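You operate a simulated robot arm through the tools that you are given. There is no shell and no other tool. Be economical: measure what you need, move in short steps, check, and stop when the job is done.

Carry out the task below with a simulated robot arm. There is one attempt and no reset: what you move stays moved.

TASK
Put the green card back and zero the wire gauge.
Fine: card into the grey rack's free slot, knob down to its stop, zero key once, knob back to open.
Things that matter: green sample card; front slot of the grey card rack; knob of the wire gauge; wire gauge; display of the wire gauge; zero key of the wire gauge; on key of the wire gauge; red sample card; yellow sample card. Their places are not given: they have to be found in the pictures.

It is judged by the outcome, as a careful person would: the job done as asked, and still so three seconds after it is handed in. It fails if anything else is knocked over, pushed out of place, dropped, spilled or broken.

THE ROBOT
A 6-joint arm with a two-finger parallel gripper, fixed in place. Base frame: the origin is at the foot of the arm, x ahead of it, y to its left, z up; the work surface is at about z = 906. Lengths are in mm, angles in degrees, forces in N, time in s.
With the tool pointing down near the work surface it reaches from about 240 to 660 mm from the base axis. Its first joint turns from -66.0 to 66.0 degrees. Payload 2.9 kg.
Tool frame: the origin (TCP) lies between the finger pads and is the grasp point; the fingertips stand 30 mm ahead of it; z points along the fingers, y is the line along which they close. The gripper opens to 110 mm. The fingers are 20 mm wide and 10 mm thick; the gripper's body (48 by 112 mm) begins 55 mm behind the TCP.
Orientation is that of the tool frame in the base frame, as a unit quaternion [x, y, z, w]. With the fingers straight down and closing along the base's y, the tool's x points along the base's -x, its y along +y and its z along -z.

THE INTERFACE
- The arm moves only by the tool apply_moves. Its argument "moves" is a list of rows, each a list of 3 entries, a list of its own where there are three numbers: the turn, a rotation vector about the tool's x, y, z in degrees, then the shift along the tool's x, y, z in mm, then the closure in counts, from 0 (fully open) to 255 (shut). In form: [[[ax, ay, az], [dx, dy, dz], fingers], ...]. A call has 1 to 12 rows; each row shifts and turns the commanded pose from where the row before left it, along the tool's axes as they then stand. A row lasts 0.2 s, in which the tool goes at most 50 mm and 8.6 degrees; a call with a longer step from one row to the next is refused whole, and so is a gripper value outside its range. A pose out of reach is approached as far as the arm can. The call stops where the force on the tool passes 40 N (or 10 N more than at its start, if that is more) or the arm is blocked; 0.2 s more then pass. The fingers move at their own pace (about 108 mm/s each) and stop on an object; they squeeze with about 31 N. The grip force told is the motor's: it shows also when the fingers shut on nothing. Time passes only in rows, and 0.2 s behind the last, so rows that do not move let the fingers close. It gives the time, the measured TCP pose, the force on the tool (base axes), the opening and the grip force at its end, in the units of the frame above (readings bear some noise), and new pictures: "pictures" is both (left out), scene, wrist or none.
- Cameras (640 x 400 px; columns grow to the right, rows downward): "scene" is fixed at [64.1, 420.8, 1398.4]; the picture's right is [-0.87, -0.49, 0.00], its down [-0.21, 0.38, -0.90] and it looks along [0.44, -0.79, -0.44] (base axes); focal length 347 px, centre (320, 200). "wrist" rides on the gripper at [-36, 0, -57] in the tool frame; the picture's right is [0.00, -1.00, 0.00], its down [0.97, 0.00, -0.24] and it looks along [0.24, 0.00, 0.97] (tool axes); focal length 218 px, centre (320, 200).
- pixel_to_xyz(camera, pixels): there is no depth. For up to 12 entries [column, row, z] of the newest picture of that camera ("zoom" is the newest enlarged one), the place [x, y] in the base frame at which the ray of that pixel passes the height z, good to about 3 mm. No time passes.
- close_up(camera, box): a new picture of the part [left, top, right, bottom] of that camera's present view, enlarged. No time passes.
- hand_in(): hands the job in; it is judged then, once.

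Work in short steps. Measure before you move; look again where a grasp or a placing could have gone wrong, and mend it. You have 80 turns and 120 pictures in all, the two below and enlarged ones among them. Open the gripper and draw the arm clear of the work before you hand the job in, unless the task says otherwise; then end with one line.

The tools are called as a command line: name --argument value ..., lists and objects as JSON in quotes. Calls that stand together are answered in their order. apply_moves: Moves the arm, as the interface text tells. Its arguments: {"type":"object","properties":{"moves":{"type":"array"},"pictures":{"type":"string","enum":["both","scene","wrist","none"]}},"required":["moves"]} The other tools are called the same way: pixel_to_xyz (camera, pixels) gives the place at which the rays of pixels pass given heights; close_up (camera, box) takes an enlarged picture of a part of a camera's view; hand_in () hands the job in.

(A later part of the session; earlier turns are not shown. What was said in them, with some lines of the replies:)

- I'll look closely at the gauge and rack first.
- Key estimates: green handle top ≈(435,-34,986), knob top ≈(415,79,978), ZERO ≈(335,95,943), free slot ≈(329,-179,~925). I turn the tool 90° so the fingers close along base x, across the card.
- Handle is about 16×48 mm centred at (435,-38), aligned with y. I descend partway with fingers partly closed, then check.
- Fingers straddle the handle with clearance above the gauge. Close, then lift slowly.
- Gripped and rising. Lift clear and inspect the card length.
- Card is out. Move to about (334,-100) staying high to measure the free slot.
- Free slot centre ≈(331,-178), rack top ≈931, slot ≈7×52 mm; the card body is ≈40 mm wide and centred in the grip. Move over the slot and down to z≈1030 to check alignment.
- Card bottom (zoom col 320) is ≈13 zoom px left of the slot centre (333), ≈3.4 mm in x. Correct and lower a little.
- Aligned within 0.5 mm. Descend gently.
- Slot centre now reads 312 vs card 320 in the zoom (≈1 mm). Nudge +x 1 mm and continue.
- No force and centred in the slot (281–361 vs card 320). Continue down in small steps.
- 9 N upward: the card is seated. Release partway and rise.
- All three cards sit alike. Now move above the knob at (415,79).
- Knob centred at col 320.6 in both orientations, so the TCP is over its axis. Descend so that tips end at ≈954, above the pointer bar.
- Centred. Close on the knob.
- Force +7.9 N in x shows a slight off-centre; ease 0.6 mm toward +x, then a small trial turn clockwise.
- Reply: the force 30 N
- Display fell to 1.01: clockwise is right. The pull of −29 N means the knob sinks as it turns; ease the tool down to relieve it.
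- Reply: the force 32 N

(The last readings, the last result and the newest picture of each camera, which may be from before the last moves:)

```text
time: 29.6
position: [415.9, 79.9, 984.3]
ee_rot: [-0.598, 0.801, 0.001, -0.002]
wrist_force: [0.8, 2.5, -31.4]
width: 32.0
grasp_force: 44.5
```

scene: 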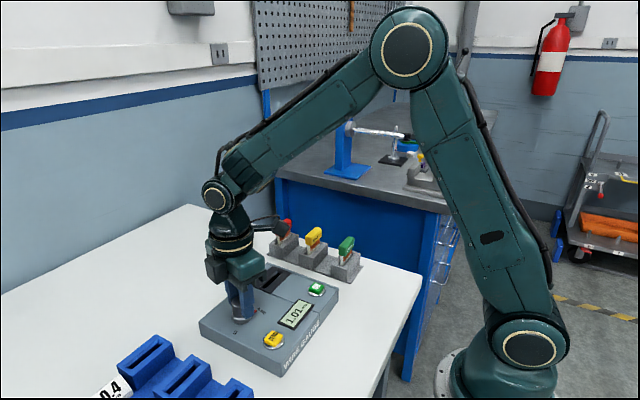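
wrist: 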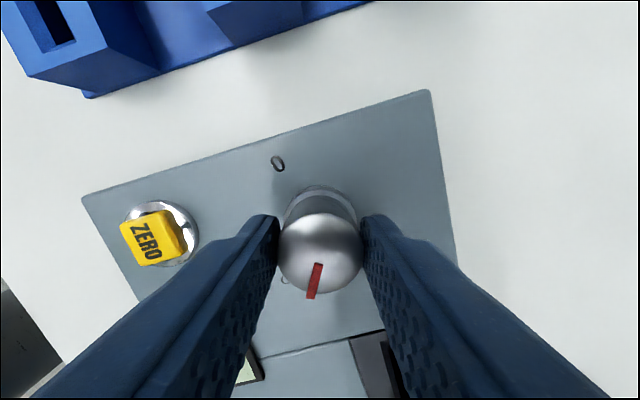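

apply_moves --moves '[[[0, 0, 0], [0, 0, 1.0], 255], [[0, 0, 0], [0, 0, 0], 255], [[0, 0, 0], [0, 0, 0], 255]]' --pictures "none"

close_up --camera "scene" --box '[180, 250, 320, 350]'

```text
time: 30.4
position: [415.2, 80.1, 984.5]
ee_rot: [-0.598, 0.801, 0.001, 0.0]
wrist_force: [-6.7, 5.5, -12.3]
width: 32.2
grasp_force: 44.8
```

```text
4.00 times, centred on (250, 300) of scene
```

zoom: 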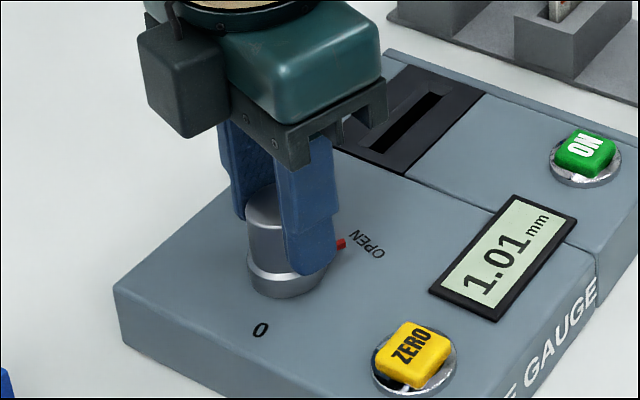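

Relieved to −12 N. Continue turning in small steps.

apply_moves --moves '[[[0, 0, 5], [0, 0, 0.2], 255], [[0, 0, 5], [0, 0, 0.2], 255], [[0, 0, 5], [0, 0, 0.2], 255], [[0, 0, 5], [0, 0, 0.2], 255], [[0, 0, 0], [0, 0, 0], 255]]' --pictures "none"

close_up --camera "scene" --box '[180, 250, 320, 350]'

```text
time: 31.6
position: [414.0, 79.6, 984.2]
ee_rot: [-0.45, 0.893, 0.001, 0.0]
wrist_force: [-24.7, 3.5, 20.6]
width: 32.1
grasp_force: 45.3
```

```text
4.00 times, centred on (250, 300) of scene
```

zoom: 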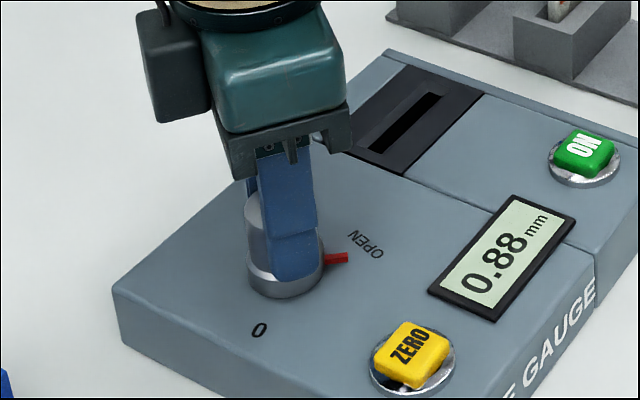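

Display 0.88. Side force −25 N in x and +20 N in z: relieve by moving −x about 1 mm and up 0.6.

apply_moves --moves '[[[0, 0, 0], [0.6, 0.8, -0.6], 255], [[0, 0, 0], [0, 0, 0], 255]]' --pictures "none"

```text
time: 32.2
position: [415.0, 79.3, 984.3]
ee_rot: [-0.45, 0.893, 0.0, 0.001]
wrist_force: [-11.0, 3.6, 27.4]
width: 31.9
grasp_force: 45.1
```

apply_moves --moves '[[[0, 0, 0], [0.4, 0.5, -0.8], 255], [[0, 0, 0], [0, 0, 0], 255], [[0, 0, 0], [0, 0, 0], 255]]' --pictures "none"

```text
time: 33.0
position: [414.4, 79.2, 984.4]
ee_rot: [-0.45, 0.893, -0.001, 0.001]
wrist_force: [2.6, 3.2, 10.8]
width: 32.0
grasp_force: 44.8
```

apply_moves --moves '[[[0, 0, 5], [0, 0, 0], 255], [[0, 0, 5], [0, 0, 0], 255], [[0, 0, 5], [0, 0, 0], 255], [[0, 0, 5], [0, 0, 0], 255], [[0, 0, 0], [0, 0, 0], 255]]' --pictures "none"

close_up --camera "scene" --box '[180, 250, 320, 350]'

```text
time: 34.2
position: [414.8, 79.9, 984.8]
ee_rot: [-0.288, 0.958, 0.001, 0.001]
wrist_force: [10.6, 1.9, 0.6]
width: 31.8
grasp_force: 45.0
```

```text
4.00 times, centred on (250, 300) of scene
```

zoom: 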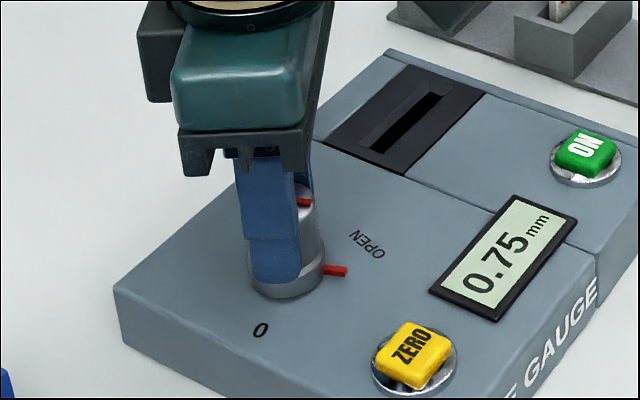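

Reads 0.75, gauge unmoved. Small correction and another 20°.

apply_moves --moves '[[[0, 0, 0], [-0.4, -0.3, 0], 255], [[0, 0, 5], [0, 0, 0], 255], [[0, 0, 5], [0, 0, 0], 255], [[0, 0, 5], [0, 0, 0], 255], [[0, 0, 5], [0, 0, 0], 255], [[0, 0, 0], [0, 0, 0], 255]]' --pictures "none"

```text
time: 35.6
position: [414.1, 80.0, 984.8]
ee_rot: [-0.117, 0.993, 0.001, 0.0]
wrist_force: [16.2, 0.5, -4.6]
width: 32.1
grasp_force: 44.8
```

apply_moves --moves '[[[0, 0, 0], [-1.0, -0.25, 0], 255], [[0, 0, 0], [0, 0, 0], 255], [[0, 0, 5], [0, 0, 0], 255], [[0, 0, 5], [0, 0, 0], 255], [[0, 0, 5], [0, 0, 0], 255], [[0, 0, 5], [0, 0, 0], 255], [[0, 0, 0], [0, 0, 0], 255]]' --pictures "none"

close_up --camera "scene" --box '[180, 250, 320, 350]'

```text
time: 37.2
position: [415.1, 79.4, 985.1]
ee_rot: [0.056, 0.998, 0.0, -0.002]
wrist_force: [-4.7, 5.2, 5.6]
width: 32.0
grasp_force: 45.0
```

```text
4.00 times, centred on (250, 300) of scene
```

zoom: 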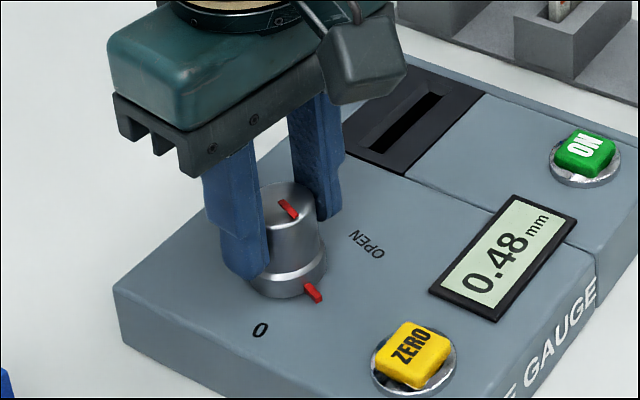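

0.48, forces low. Another 25°.

apply_moves --moves '[[[0, 0, 5], [0, 0, 0], 255], [[0, 0, 5], [0, 0, 0], 255], [[0, 0, 5], [0, 0, 0], 255], [[0, 0, 5], [0, 0, 0], 255], [[0, 0, 5], [0, 0, 0], 255], [[0, 0, 0], [0, 0, 0], 255]]' --pictures "none"

close_up --camera "scene" --box '[180, 250, 320, 350]'

```text
time: 38.6
position: [415.3, 80.5, 985.8]
ee_rot: [0.272, 0.962, 0.001, -0.002]
wrist_force: [-5.1, 7.9, -2.6]
width: 32.0
grasp_force: 45.2
```

```text
4.00 times, centred on (250, 300) of scene
```

zoom: 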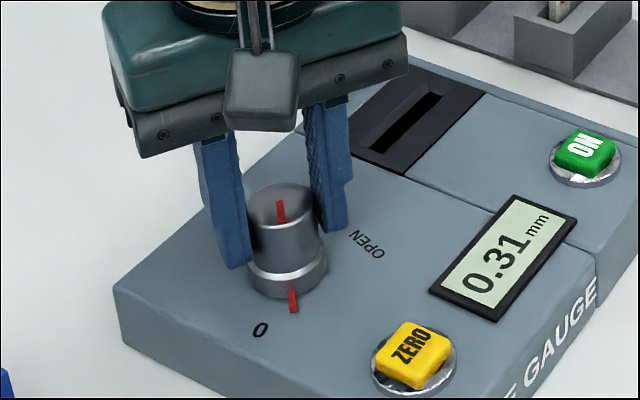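

0.31. Go another 15°.

apply_moves --moves '[[[0, 0, 5], [0, 0, 0], 255], [[0, 0, 5], [0, 0, 0], 255], [[0, 0, 5], [0, 0, 0], 255], [[0, 0, 0], [0, 0, 0], 255]]' --pictures "none"

close_up --camera "scene" --box '[180, 250, 320, 350]'

```text
time: 39.6
position: [415.0, 80.9, 985.6]
ee_rot: [0.395, 0.919, 0.0, -0.001]
wrist_force: [-9.6, 7.0, -9.7]
width: 31.9
grasp_force: 45.2
```

```text
4.00 times, centred on (250, 300) of scene
```

zoom: 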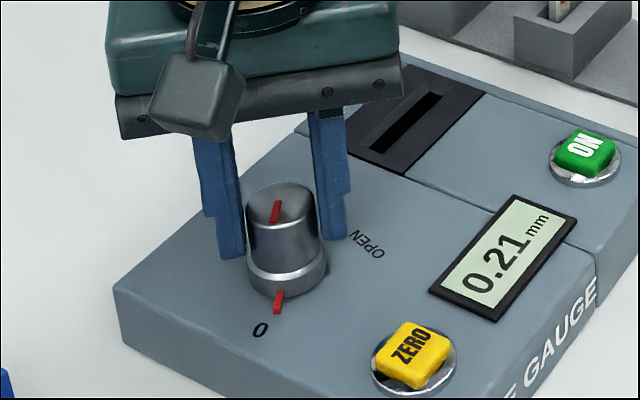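

0.21, pointer nearing 0. Continue in 3° steps toward the stop.

apply_moves --moves '[[[0, 0, 3], [0, 0, 0], 255], [[0, 0, 3], [0, 0, 0], 255], [[0, 0, 3], [0, 0, 0], 255], [[0, 0, 0], [0, 0, 0], 255]]' --pictures "none"

close_up --camera "scene" --box '[180, 250, 320, 350]'

```text
time: 40.6
position: [415.1, 80.4, 985.8]
ee_rot: [0.465, 0.885, 0.0, -0.001]
wrist_force: [-15.6, 8.6, -10.9]
width: 31.9
grasp_force: 45.2
```

```text
4.00 times, centred on (250, 300) of scene
```

zoom: 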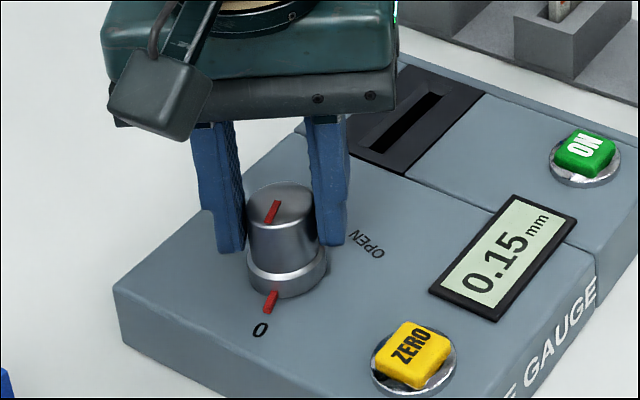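

apply_moves --moves '[[[0, 0, 0], [0.9, -0.45, 0.2], 255], [[0, 0, 3], [0, 0, 0], 255], [[0, 0, 3], [0, 0, 0], 255], [[0, 0, 3], [0, 0, 0], 255], [[0, 0, 0], [0, 0, 0], 255]]' --pictures "none"

close_up --camera "scene" --box '[180, 250, 320, 350]'

```text
time: 41.8
position: [416.2, 79.3, 985.3]
ee_rot: [0.535, 0.845, 0.001, 0.001]
wrist_force: [-3.8, -3.9, -10.0]
width: 31.7
grasp_force: 44.8
```

```text
4.00 times, centred on (250, 300) of scene
```

zoom: 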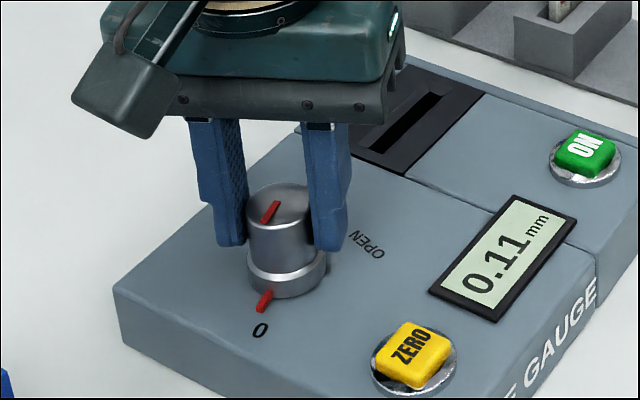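

Reads 0.11, only 0.04 for 9°; check whether the stop is reached.

apply_moves --moves '[[[0, 0, 3], [0, 0, 0], 255], [[0, 0, 3], [0, 0, 0], 255], [[0, 0, 0], [0, 0, 0], 255]]' --pictures "none"

close_up --camera "scene" --box '[180, 250, 320, 350]'

```text
time: 42.6
position: [413.5, 81.5, 984.9]
ee_rot: [0.578, 0.816, 0.001, 0.001]
wrist_force: [-0.2, 0.7, 0.4]
width: 32.3
grasp_force: 45.3
```

```text
4.00 times, centred on (250, 300) of scene
```

zoom: 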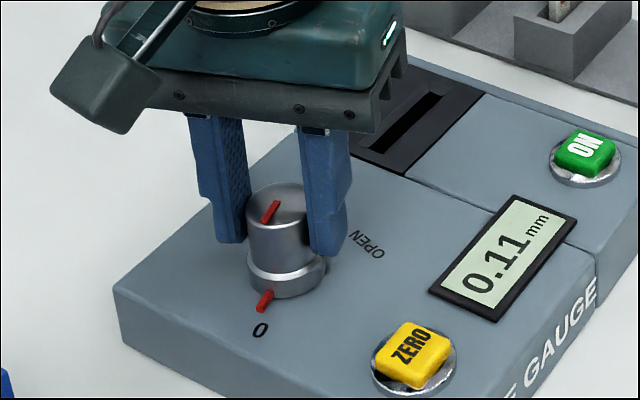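

Display stays 0.11 and the fingers slipped: the stop is reached. Release, rise, and look.

apply_moves --moves '[[[0, 0, 0], [0, 0, 0], 180], [[0, 0, 0], [0, 0, 0], 140], [[0, 0, 0], [0, 0, 0], 140], [[0, 0, 0], [0, 0, -30], 140], [[0, 0, 0], [0, 0, -40], 140], [[0, 0, 0], [20, -34.8, 0], 255], [[0, 0, 0], [19.6, -34.8, 0], 255], [[0, 0, 0], [0, 0, 0], 255], [[0, 0, 0], [0, 0, 0], 255]]'

close_up --camera "scene" --box '[190, 260, 330, 360]'

close_up --camera "wrist" --box '[220, 130, 420, 255]'

```text
time: 44.6
position: [337.4, 92.6, 1053.3]
ee_rot: [0.577, 0.817, 0.0, 0.0]
wrist_force: [-0.2, 0.2, -1.0]
width: 0.1
grasp_force: 31.0
```

scene: 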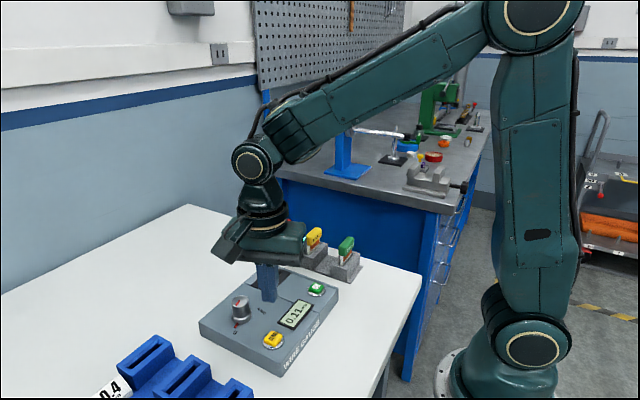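
wrist: 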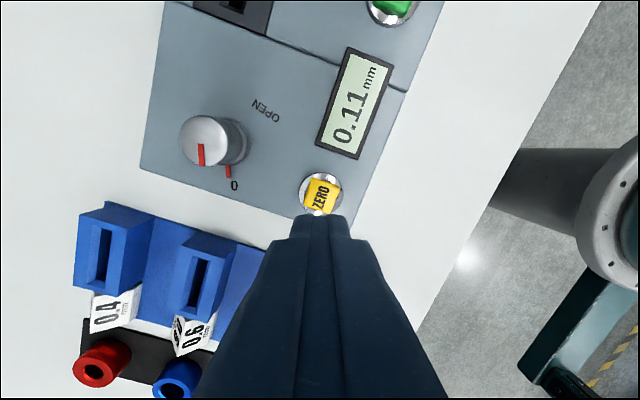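

```text
4.00 times, centred on (260, 310) of scene
```

zoom: 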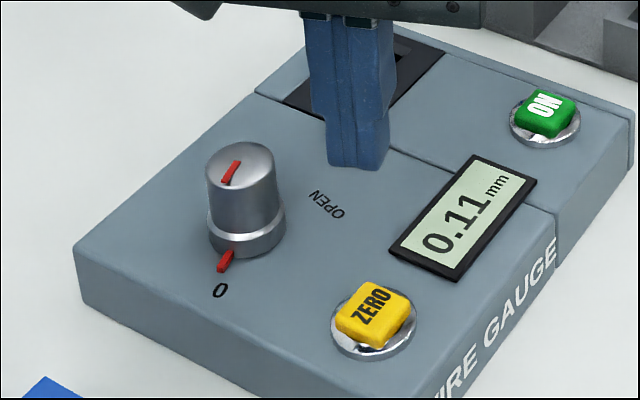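

```text
3.20 times, centred on (320, 192) of wrist
```

zoom: 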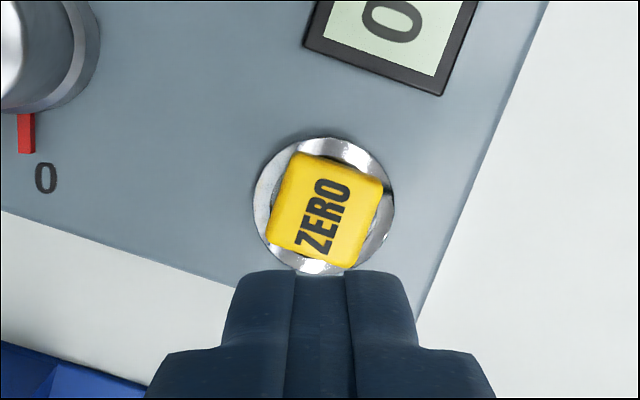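

Key projects at (321,193.6); tool axis at that height is (320,193) — aligned. Descend to just above.

apply_moves --moves '[[[0, 0, 0], [0, 0, 40], 255], [[0, 0, 0], [0, 0, 25], 255], [[0, 0, 0], [0, 0, 0], 255], [[0, 0, 0], [0, 0, 0], 255]]' --pictures "none"

close_up --camera "scene" --box '[190, 260, 330, 360]'

```text
time: 45.6
position: [336.7, 92.9, 987.9]
ee_rot: [0.577, 0.817, 0.0, 0.0]
wrist_force: [-0.1, 0.8, -1.8]
width: 0.1
grasp_force: 31.3
```

```text
4.00 times, centred on (260, 310) of scene
```

zoom: 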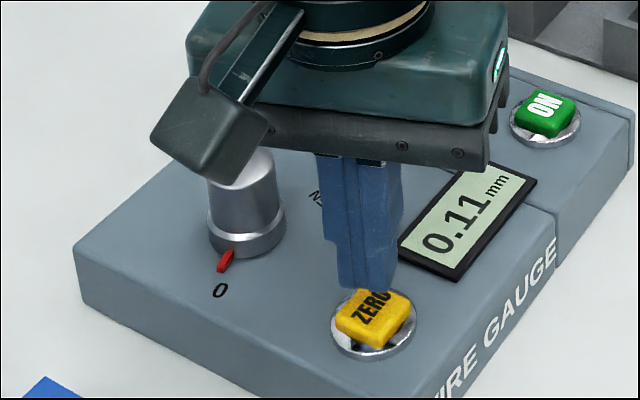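

apply_moves --moves '[[[0, 0, 0], [0, 0, 2], 255], [[0, 0, 0], [0, 0, 2], 255], [[0, 0, 0], [0, 0, 2], 255], [[0, 0, 0], [0, 0, 2], 255], [[0, 0, 0], [0, 0, 1], 255], [[0, 0, 0], [0, 0, 0], 255]]' --pictures "none"

close_up --camera "scene" --box '[190, 260, 330, 360]'

```text
time: 47.0
position: [335.3, 93.8, 981.1]
ee_rot: [0.577, 0.816, 0.0, 0.0]
wrist_force: [-0.3, -0.4, -1.0]
width: 0.0
grasp_force: 31.0
```

```text
4.00 times, centred on (260, 310) of scene
```

zoom: 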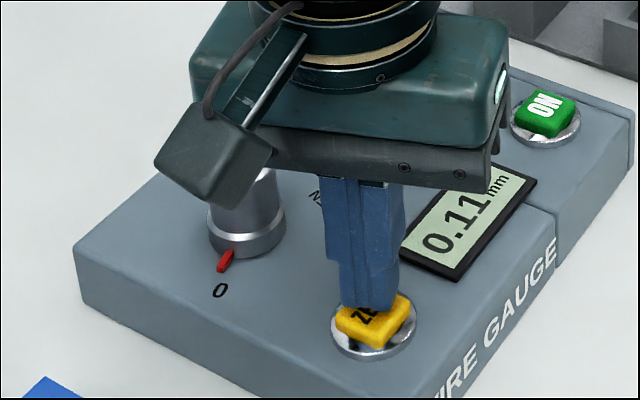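

apply_moves --moves '[[[0, 0, 0], [0, 0, 1], 255], [[0, 0, 0], [0, 0, 1], 255], [[0, 0, 0], [0, 0, 1], 255], [[0, 0, 0], [0, 0, 1], 255], [[0, 0, 0], [0, 0, 0], 255]]' --pictures "none"

close_up --camera "scene" --box '[190, 260, 330, 360]'

```text
time: 48.2
position: [336.1, 94.2, 977.4]
ee_rot: [0.576, 0.817, 0.0, 0.0]
wrist_force: [0.0, 0.0, -0.1]
width: 0.0
grasp_force: 30.9
```

```text
4.00 times, centred on (260, 310) of scene
```

zoom: 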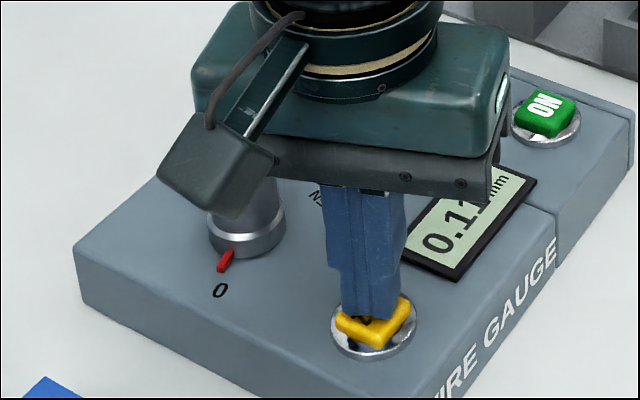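

apply_moves --moves '[[[0, 0, 0], [0, 0, 1], 255], [[0, 0, 0], [0, 0, 1], 255], [[0, 0, 0], [0, 0, 1], 255], [[0, 0, 0], [0, 0, 0], 255]]' --pictures "none"

close_up --camera "scene" --box '[190, 260, 330, 360]'

```text
time: 49.2
position: [336.0, 94.2, 973.1]
ee_rot: [0.578, 0.816, 0.0, 0.0]
wrist_force: [1.5, -0.4, 2.5]
width: 0.0
grasp_force: 31.1
```

```text
4.00 times, centred on (260, 310) of scene
```

zoom: 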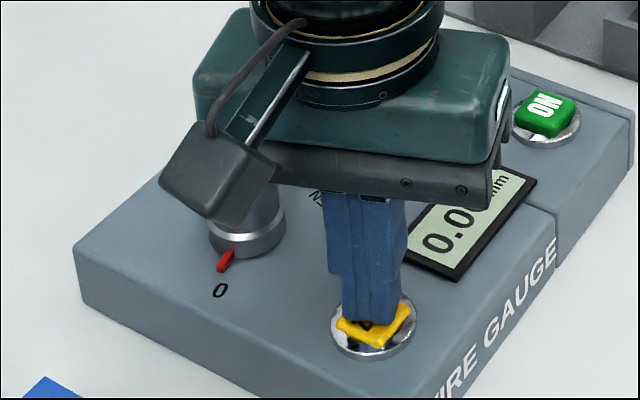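

Display now starts 0.0: the key has registered. Lift straight off and return over the knob with fingers opened.

apply_moves --moves '[[[0, 0, 0], [0, 0, -20], 255], [[0, 0, 0], [0, 0, -40], 255], [[0, 0, 0], [0, 0, -20], 255], [[0, 0, 0], [-20, 34.8, 0], 140], [[0, 0, 0], [-19.6, 34.8, -30], 130], [[0, 0, 0], [0, 0, 0], 130], [[0, 0, 0], [0, 0, 0], 130]]'

close_up --camera "wrist" --box '[220, 130, 420, 255]'

close_up --camera "scene" --box '[190, 260, 330, 360]'

```text
time: 50.8
position: [415.5, 81.4, 1084.7]
ee_rot: [0.578, 0.816, 0.0, 0.0]
wrist_force: [-0.2, 0.4, -0.3]
width: 53.7
grasp_force: 0.1
```

scene: 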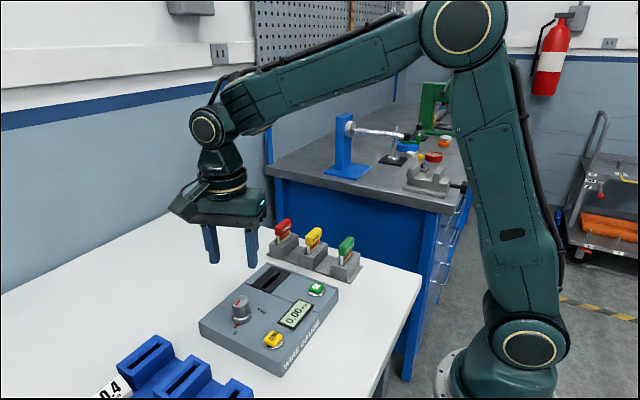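
wrist: 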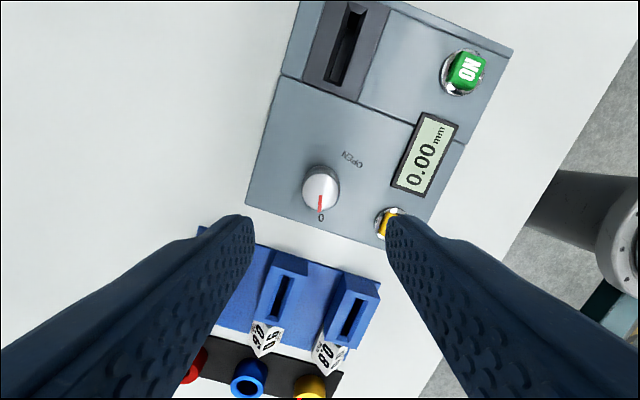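

```text
3.20 times, centred on (320, 192) of wrist
```

zoom: 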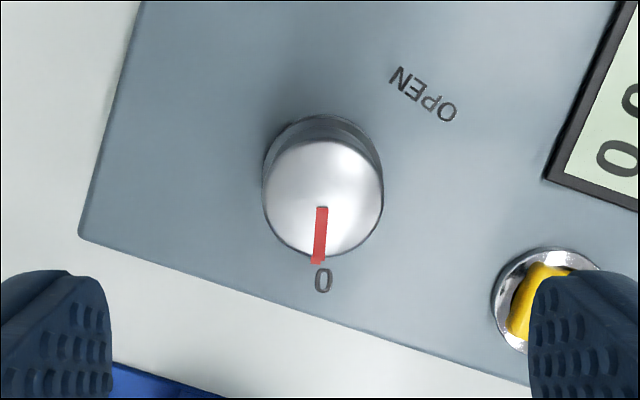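

```text
4.00 times, centred on (260, 310) of scene
```

zoom: 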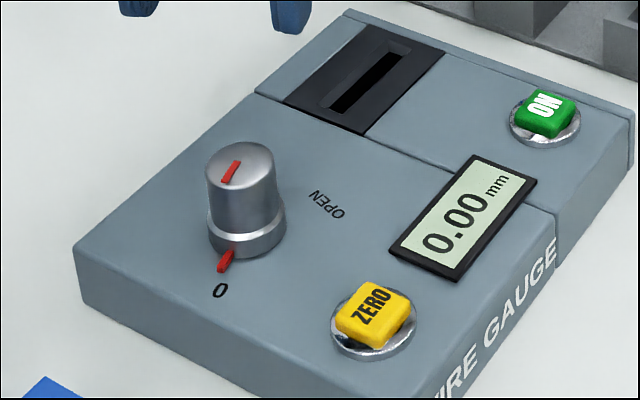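

Display reads 0.00. Knob is still centred (col 321); descend, keeping the same grip height, and close.

apply_moves --moves '[[[0, 0, 0], [0, 0, 40], 130], [[0, 0, 0], [0, 0, 35], 135], [[0, 0, 0], [0, 0, 25], 140], [[0, 0, 0], [0, 0, 0], 140], [[0, 0, 0], [0, 0, 0], 140], [[0, 0, 0], [0, 0, 0], 255], [[0, 0, 0], [0, 0, 0], 255], [[0, 0, 0], [0, 0, 0], 255]]' --pictures "none"

close_up --camera "scene" --box '[190, 250, 330, 350]'

```text
time: 52.6
position: [415.1, 80.1, 984.3]
ee_rot: [0.577, 0.816, 0.001, 0.0]
wrist_force: [5.0, 0.1, -4.7]
width: 32.6
grasp_force: 44.5
```

```text
4.00 times, centred on (260, 300) of scene
```

zoom: 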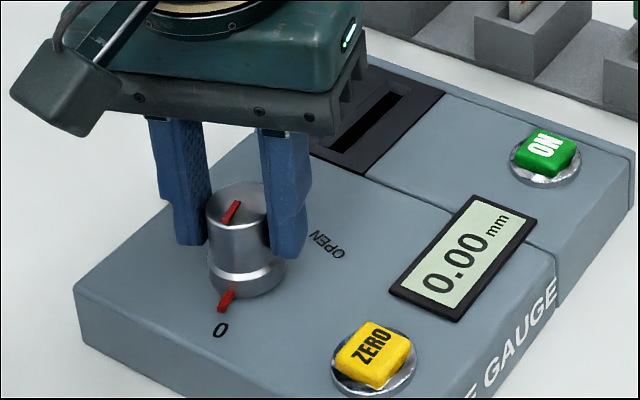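

Turn counter-clockwise 20°, watching forces.

apply_moves --moves '[[[0, 0, -5], [0, 0, 0], 255], [[0, 0, -5], [0, 0, 0], 255], [[0, 0, -5], [0, 0, 0], 255], [[0, 0, -5], [0, 0, 0], 255], [[0, 0, 0], [0, 0, 0], 255]]' --pictures "none"

```text
time: 53.8
position: [413.5, 80.8, 983.8]
ee_rot: [0.426, 0.905, 0.0, 0.0]
wrist_force: [-1.3, -0.3, 0.6]
width: 32.4
grasp_force: 44.7
```

apply_moves --moves '[[[0, 0, -5], [0, 0, 0], 255], [[0, 0, -5], [0, 0, 0], 255], [[0, 0, -5], [0, 0, 0], 255], [[0, 0, -5], [0, 0, 0], 255], [[0, 0, 0], [0, 0, 0], 255]]' --pictures "none"

close_up --camera "scene" --box '[190, 250, 330, 350]'

```text
time: 55.0
position: [414.1, 81.1, 984.0]
ee_rot: [0.262, 0.965, 0.001, 0.0]
wrist_force: [-5.5, 5.1, 23.0]
width: 32.3
grasp_force: 44.7
```

```text
4.00 times, centred on (260, 300) of scene
```

zoom: 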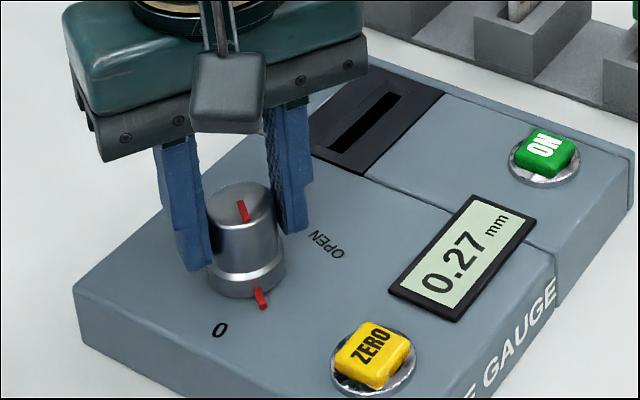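

0.27. Relieve the +23 N by rising 0.8 mm, and continue.

apply_moves --moves '[[[0, 0, 0], [0, 0, -0.8], 255], [[0, 0, -5], [0, 0, 0], 255], [[0, 0, -5], [0, 0, 0], 255], [[0, 0, -5], [0, 0, 0], 255], [[0, 0, -5], [0, 0, 0], 255], [[0, 0, 0], [0, 0, 0], 255]]' --pictures "none"

```text
time: 56.4
position: [414.0, 80.0, 983.7]
ee_rot: [0.091, 0.996, 0.0, -0.001]
wrist_force: [-1.8, 3.8, -9.4]
width: 32.2
grasp_force: 45.2
```

apply_moves --moves '[[[0, 0, -5], [0, 0, 0], 255], [[0, 0, -5], [0, 0, 0], 255], [[0, 0, -5], [0, 0, 0], 255], [[0, 0, -5], [0, 0, 0], 255], [[0, 0, 0], [0, 0, 0], 255]]' --pictures "none"

close_up --camera "scene" --box '[190, 250, 330, 350]'

```text
time: 57.6
position: [414.1, 80.2, 984.4]
ee_rot: [-0.083, 0.997, 0.0, -0.001]
wrist_force: [-1.1, 2.3, -9.6]
width: 32.5
grasp_force: 45.5
```

```text
4.00 times, centred on (260, 300) of scene
```

zoom: 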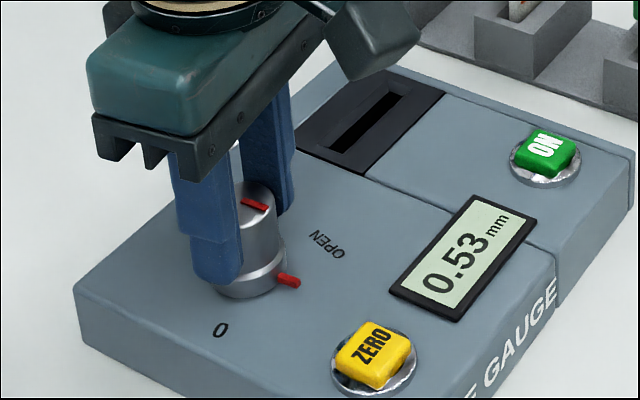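

0.53 with low forces; carry on another 25°.

apply_moves --moves '[[[0, 0, -5], [0, 0, 0], 255], [[0, 0, -5], [0, 0, 0], 255], [[0, 0, -5], [0, 0, 0], 255], [[0, 0, -5], [0, 0, 0], 255], [[0, 0, -5], [0, 0, 0], 255], [[0, 0, 0], [0, 0, 0], 255]]' --pictures "none"

```text
time: 59.0
position: [414.5, 79.0, 984.6]
ee_rot: [-0.296, 0.955, -0.001, -0.001]
wrist_force: [-1.6, -10.0, -17.9]
width: 32.5
grasp_force: 45.3
```

apply_moves --moves '[[[0, 0, 0], [0.4, -0.55, 0.5], 255], [[0, 0, 0], [0, 0, 0], 255], [[0, 0, -5], [0, 0, 0], 255], [[0, 0, -5], [0, 0, 0], 255], [[0, 0, -5], [0, 0, 0], 255], [[0, 0, -5], [0, 0, 0], 255], [[0, 0, 0], [0, 0, 0], 255]]' --pictures "none"

close_up --camera "scene" --box '[190, 250, 330, 350]'

```text
time: 60.6
position: [414.0, 80.7, 984.3]
ee_rot: [-0.459, 0.888, 0.0, 0.002]
wrist_force: [3.9, -7.5, -10.8]
width: 32.4
grasp_force: 45.0
```

```text
4.00 times, centred on (260, 300) of scene
```

zoom: 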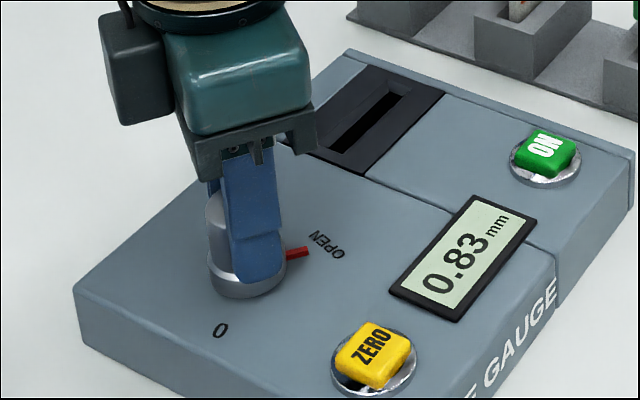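

0.83; original open corresponds to 1.00 now. Turn 25° more.

apply_moves --moves '[[[0, 0, -5], [0, 0, 0], 255], [[0, 0, -5], [0, 0, 0], 255], [[0, 0, -5], [0, 0, 0], 255], [[0, 0, -5], [0, 0, 0], 255], [[0, 0, -5], [0, 0, 0], 255], [[0, 0, 0], [0, 0, 0], 255]]' --pictures "none"

close_up --camera "scene" --box '[190, 250, 330, 350]'

```text
time: 62.0
position: [414.3, 79.2, 984.0]
ee_rot: [-0.64, 0.769, -0.001, 0.001]
wrist_force: [9.9, -5.1, -10.1]
width: 32.4
grasp_force: 44.8
```

```text
4.00 times, centred on (260, 300) of scene
```

zoom: 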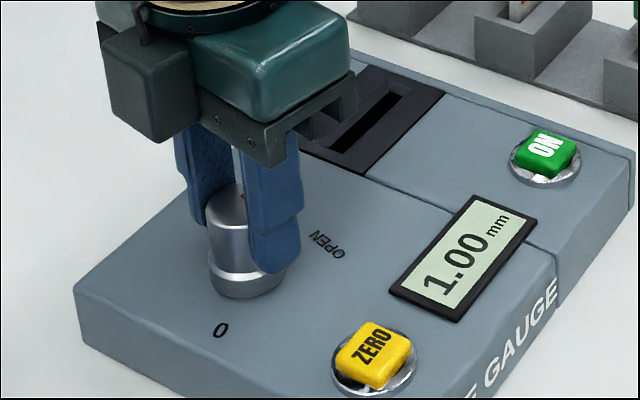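

Display 1.00 = the original open setting (1.11 − 0.11). Release and rise clear.

apply_moves --moves '[[[0, 0, 0], [0, 0, 0], 180], [[0, 0, 0], [0, 0, 0], 140], [[0, 0, 0], [0, 0, 0], 140], [[0, 0, 0], [0, 0, -30], 140], [[0, 0, 0], [0, 0, -45], 140], [[0, 0, 0], [0, 0, -45], 100], [[0, 0, 0], [0, 0, -45], 0], [[0, 0, 0], [0, 0, -45], 0], [[0, 0, 0], [0, 0, 0], 0], [[0, 0, 0], [0, 0, 0], 0]]'

close_up --camera "scene" --box '[190, 210, 370, 380]'

close_up --camera "wrist" --box '[220, 130, 420, 255]'

```text
time: 64.2
position: [414.6, 77.9, 1192.2]
ee_rot: [-0.639, 0.769, 0.0, 0.0]
wrist_force: [0.0, 0.0, 0.3]
width: 110.1
grasp_force: 0.0
```

scene: 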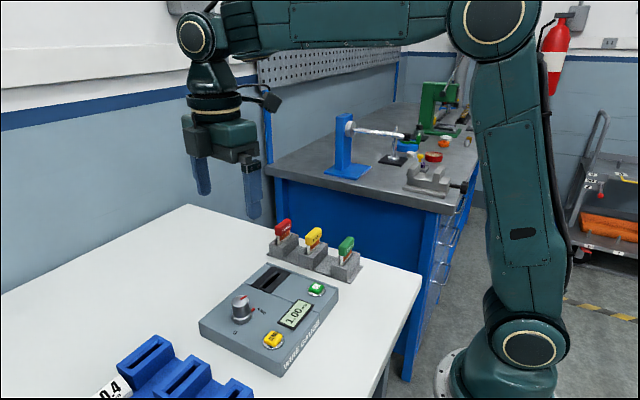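
wrist: 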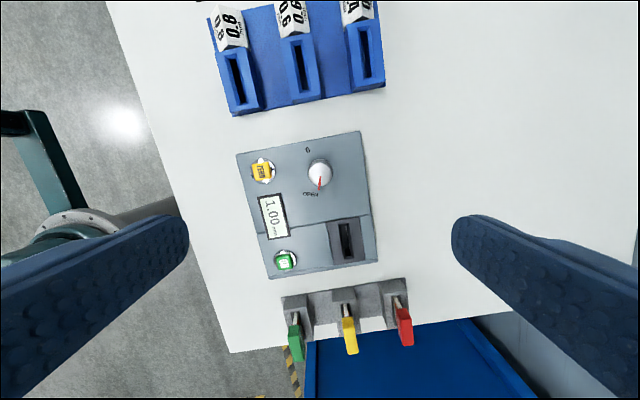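

```text
2.35 times, centred on (280, 295) of scene
```

zoom: 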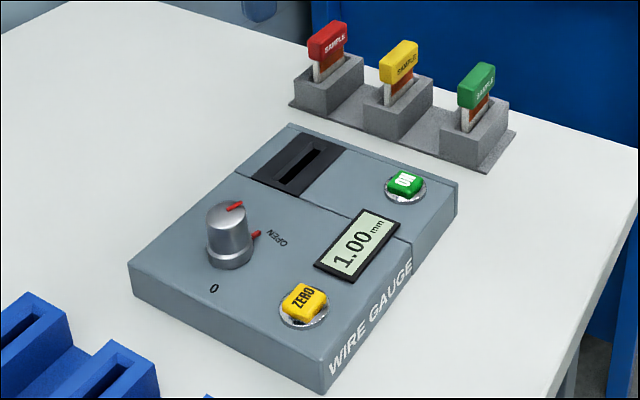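

```text
3.20 times, centred on (320, 192) of wrist
```

zoom: 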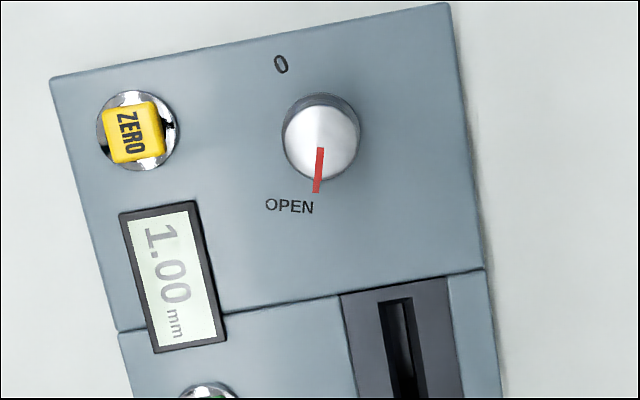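

The knob is back at its original open position, the display reads 1.00, and the gauge and cards are all in place. The arm is clear, so I'm handing in.

hand_in

```text
The job is handed in.
```

The green card is in the grey rack's front slot. I turned the knob down to its stop, pressed the zero key once (the display went from 0.11 to 0.00), and turned the knob back to open, where it reads 1.00.
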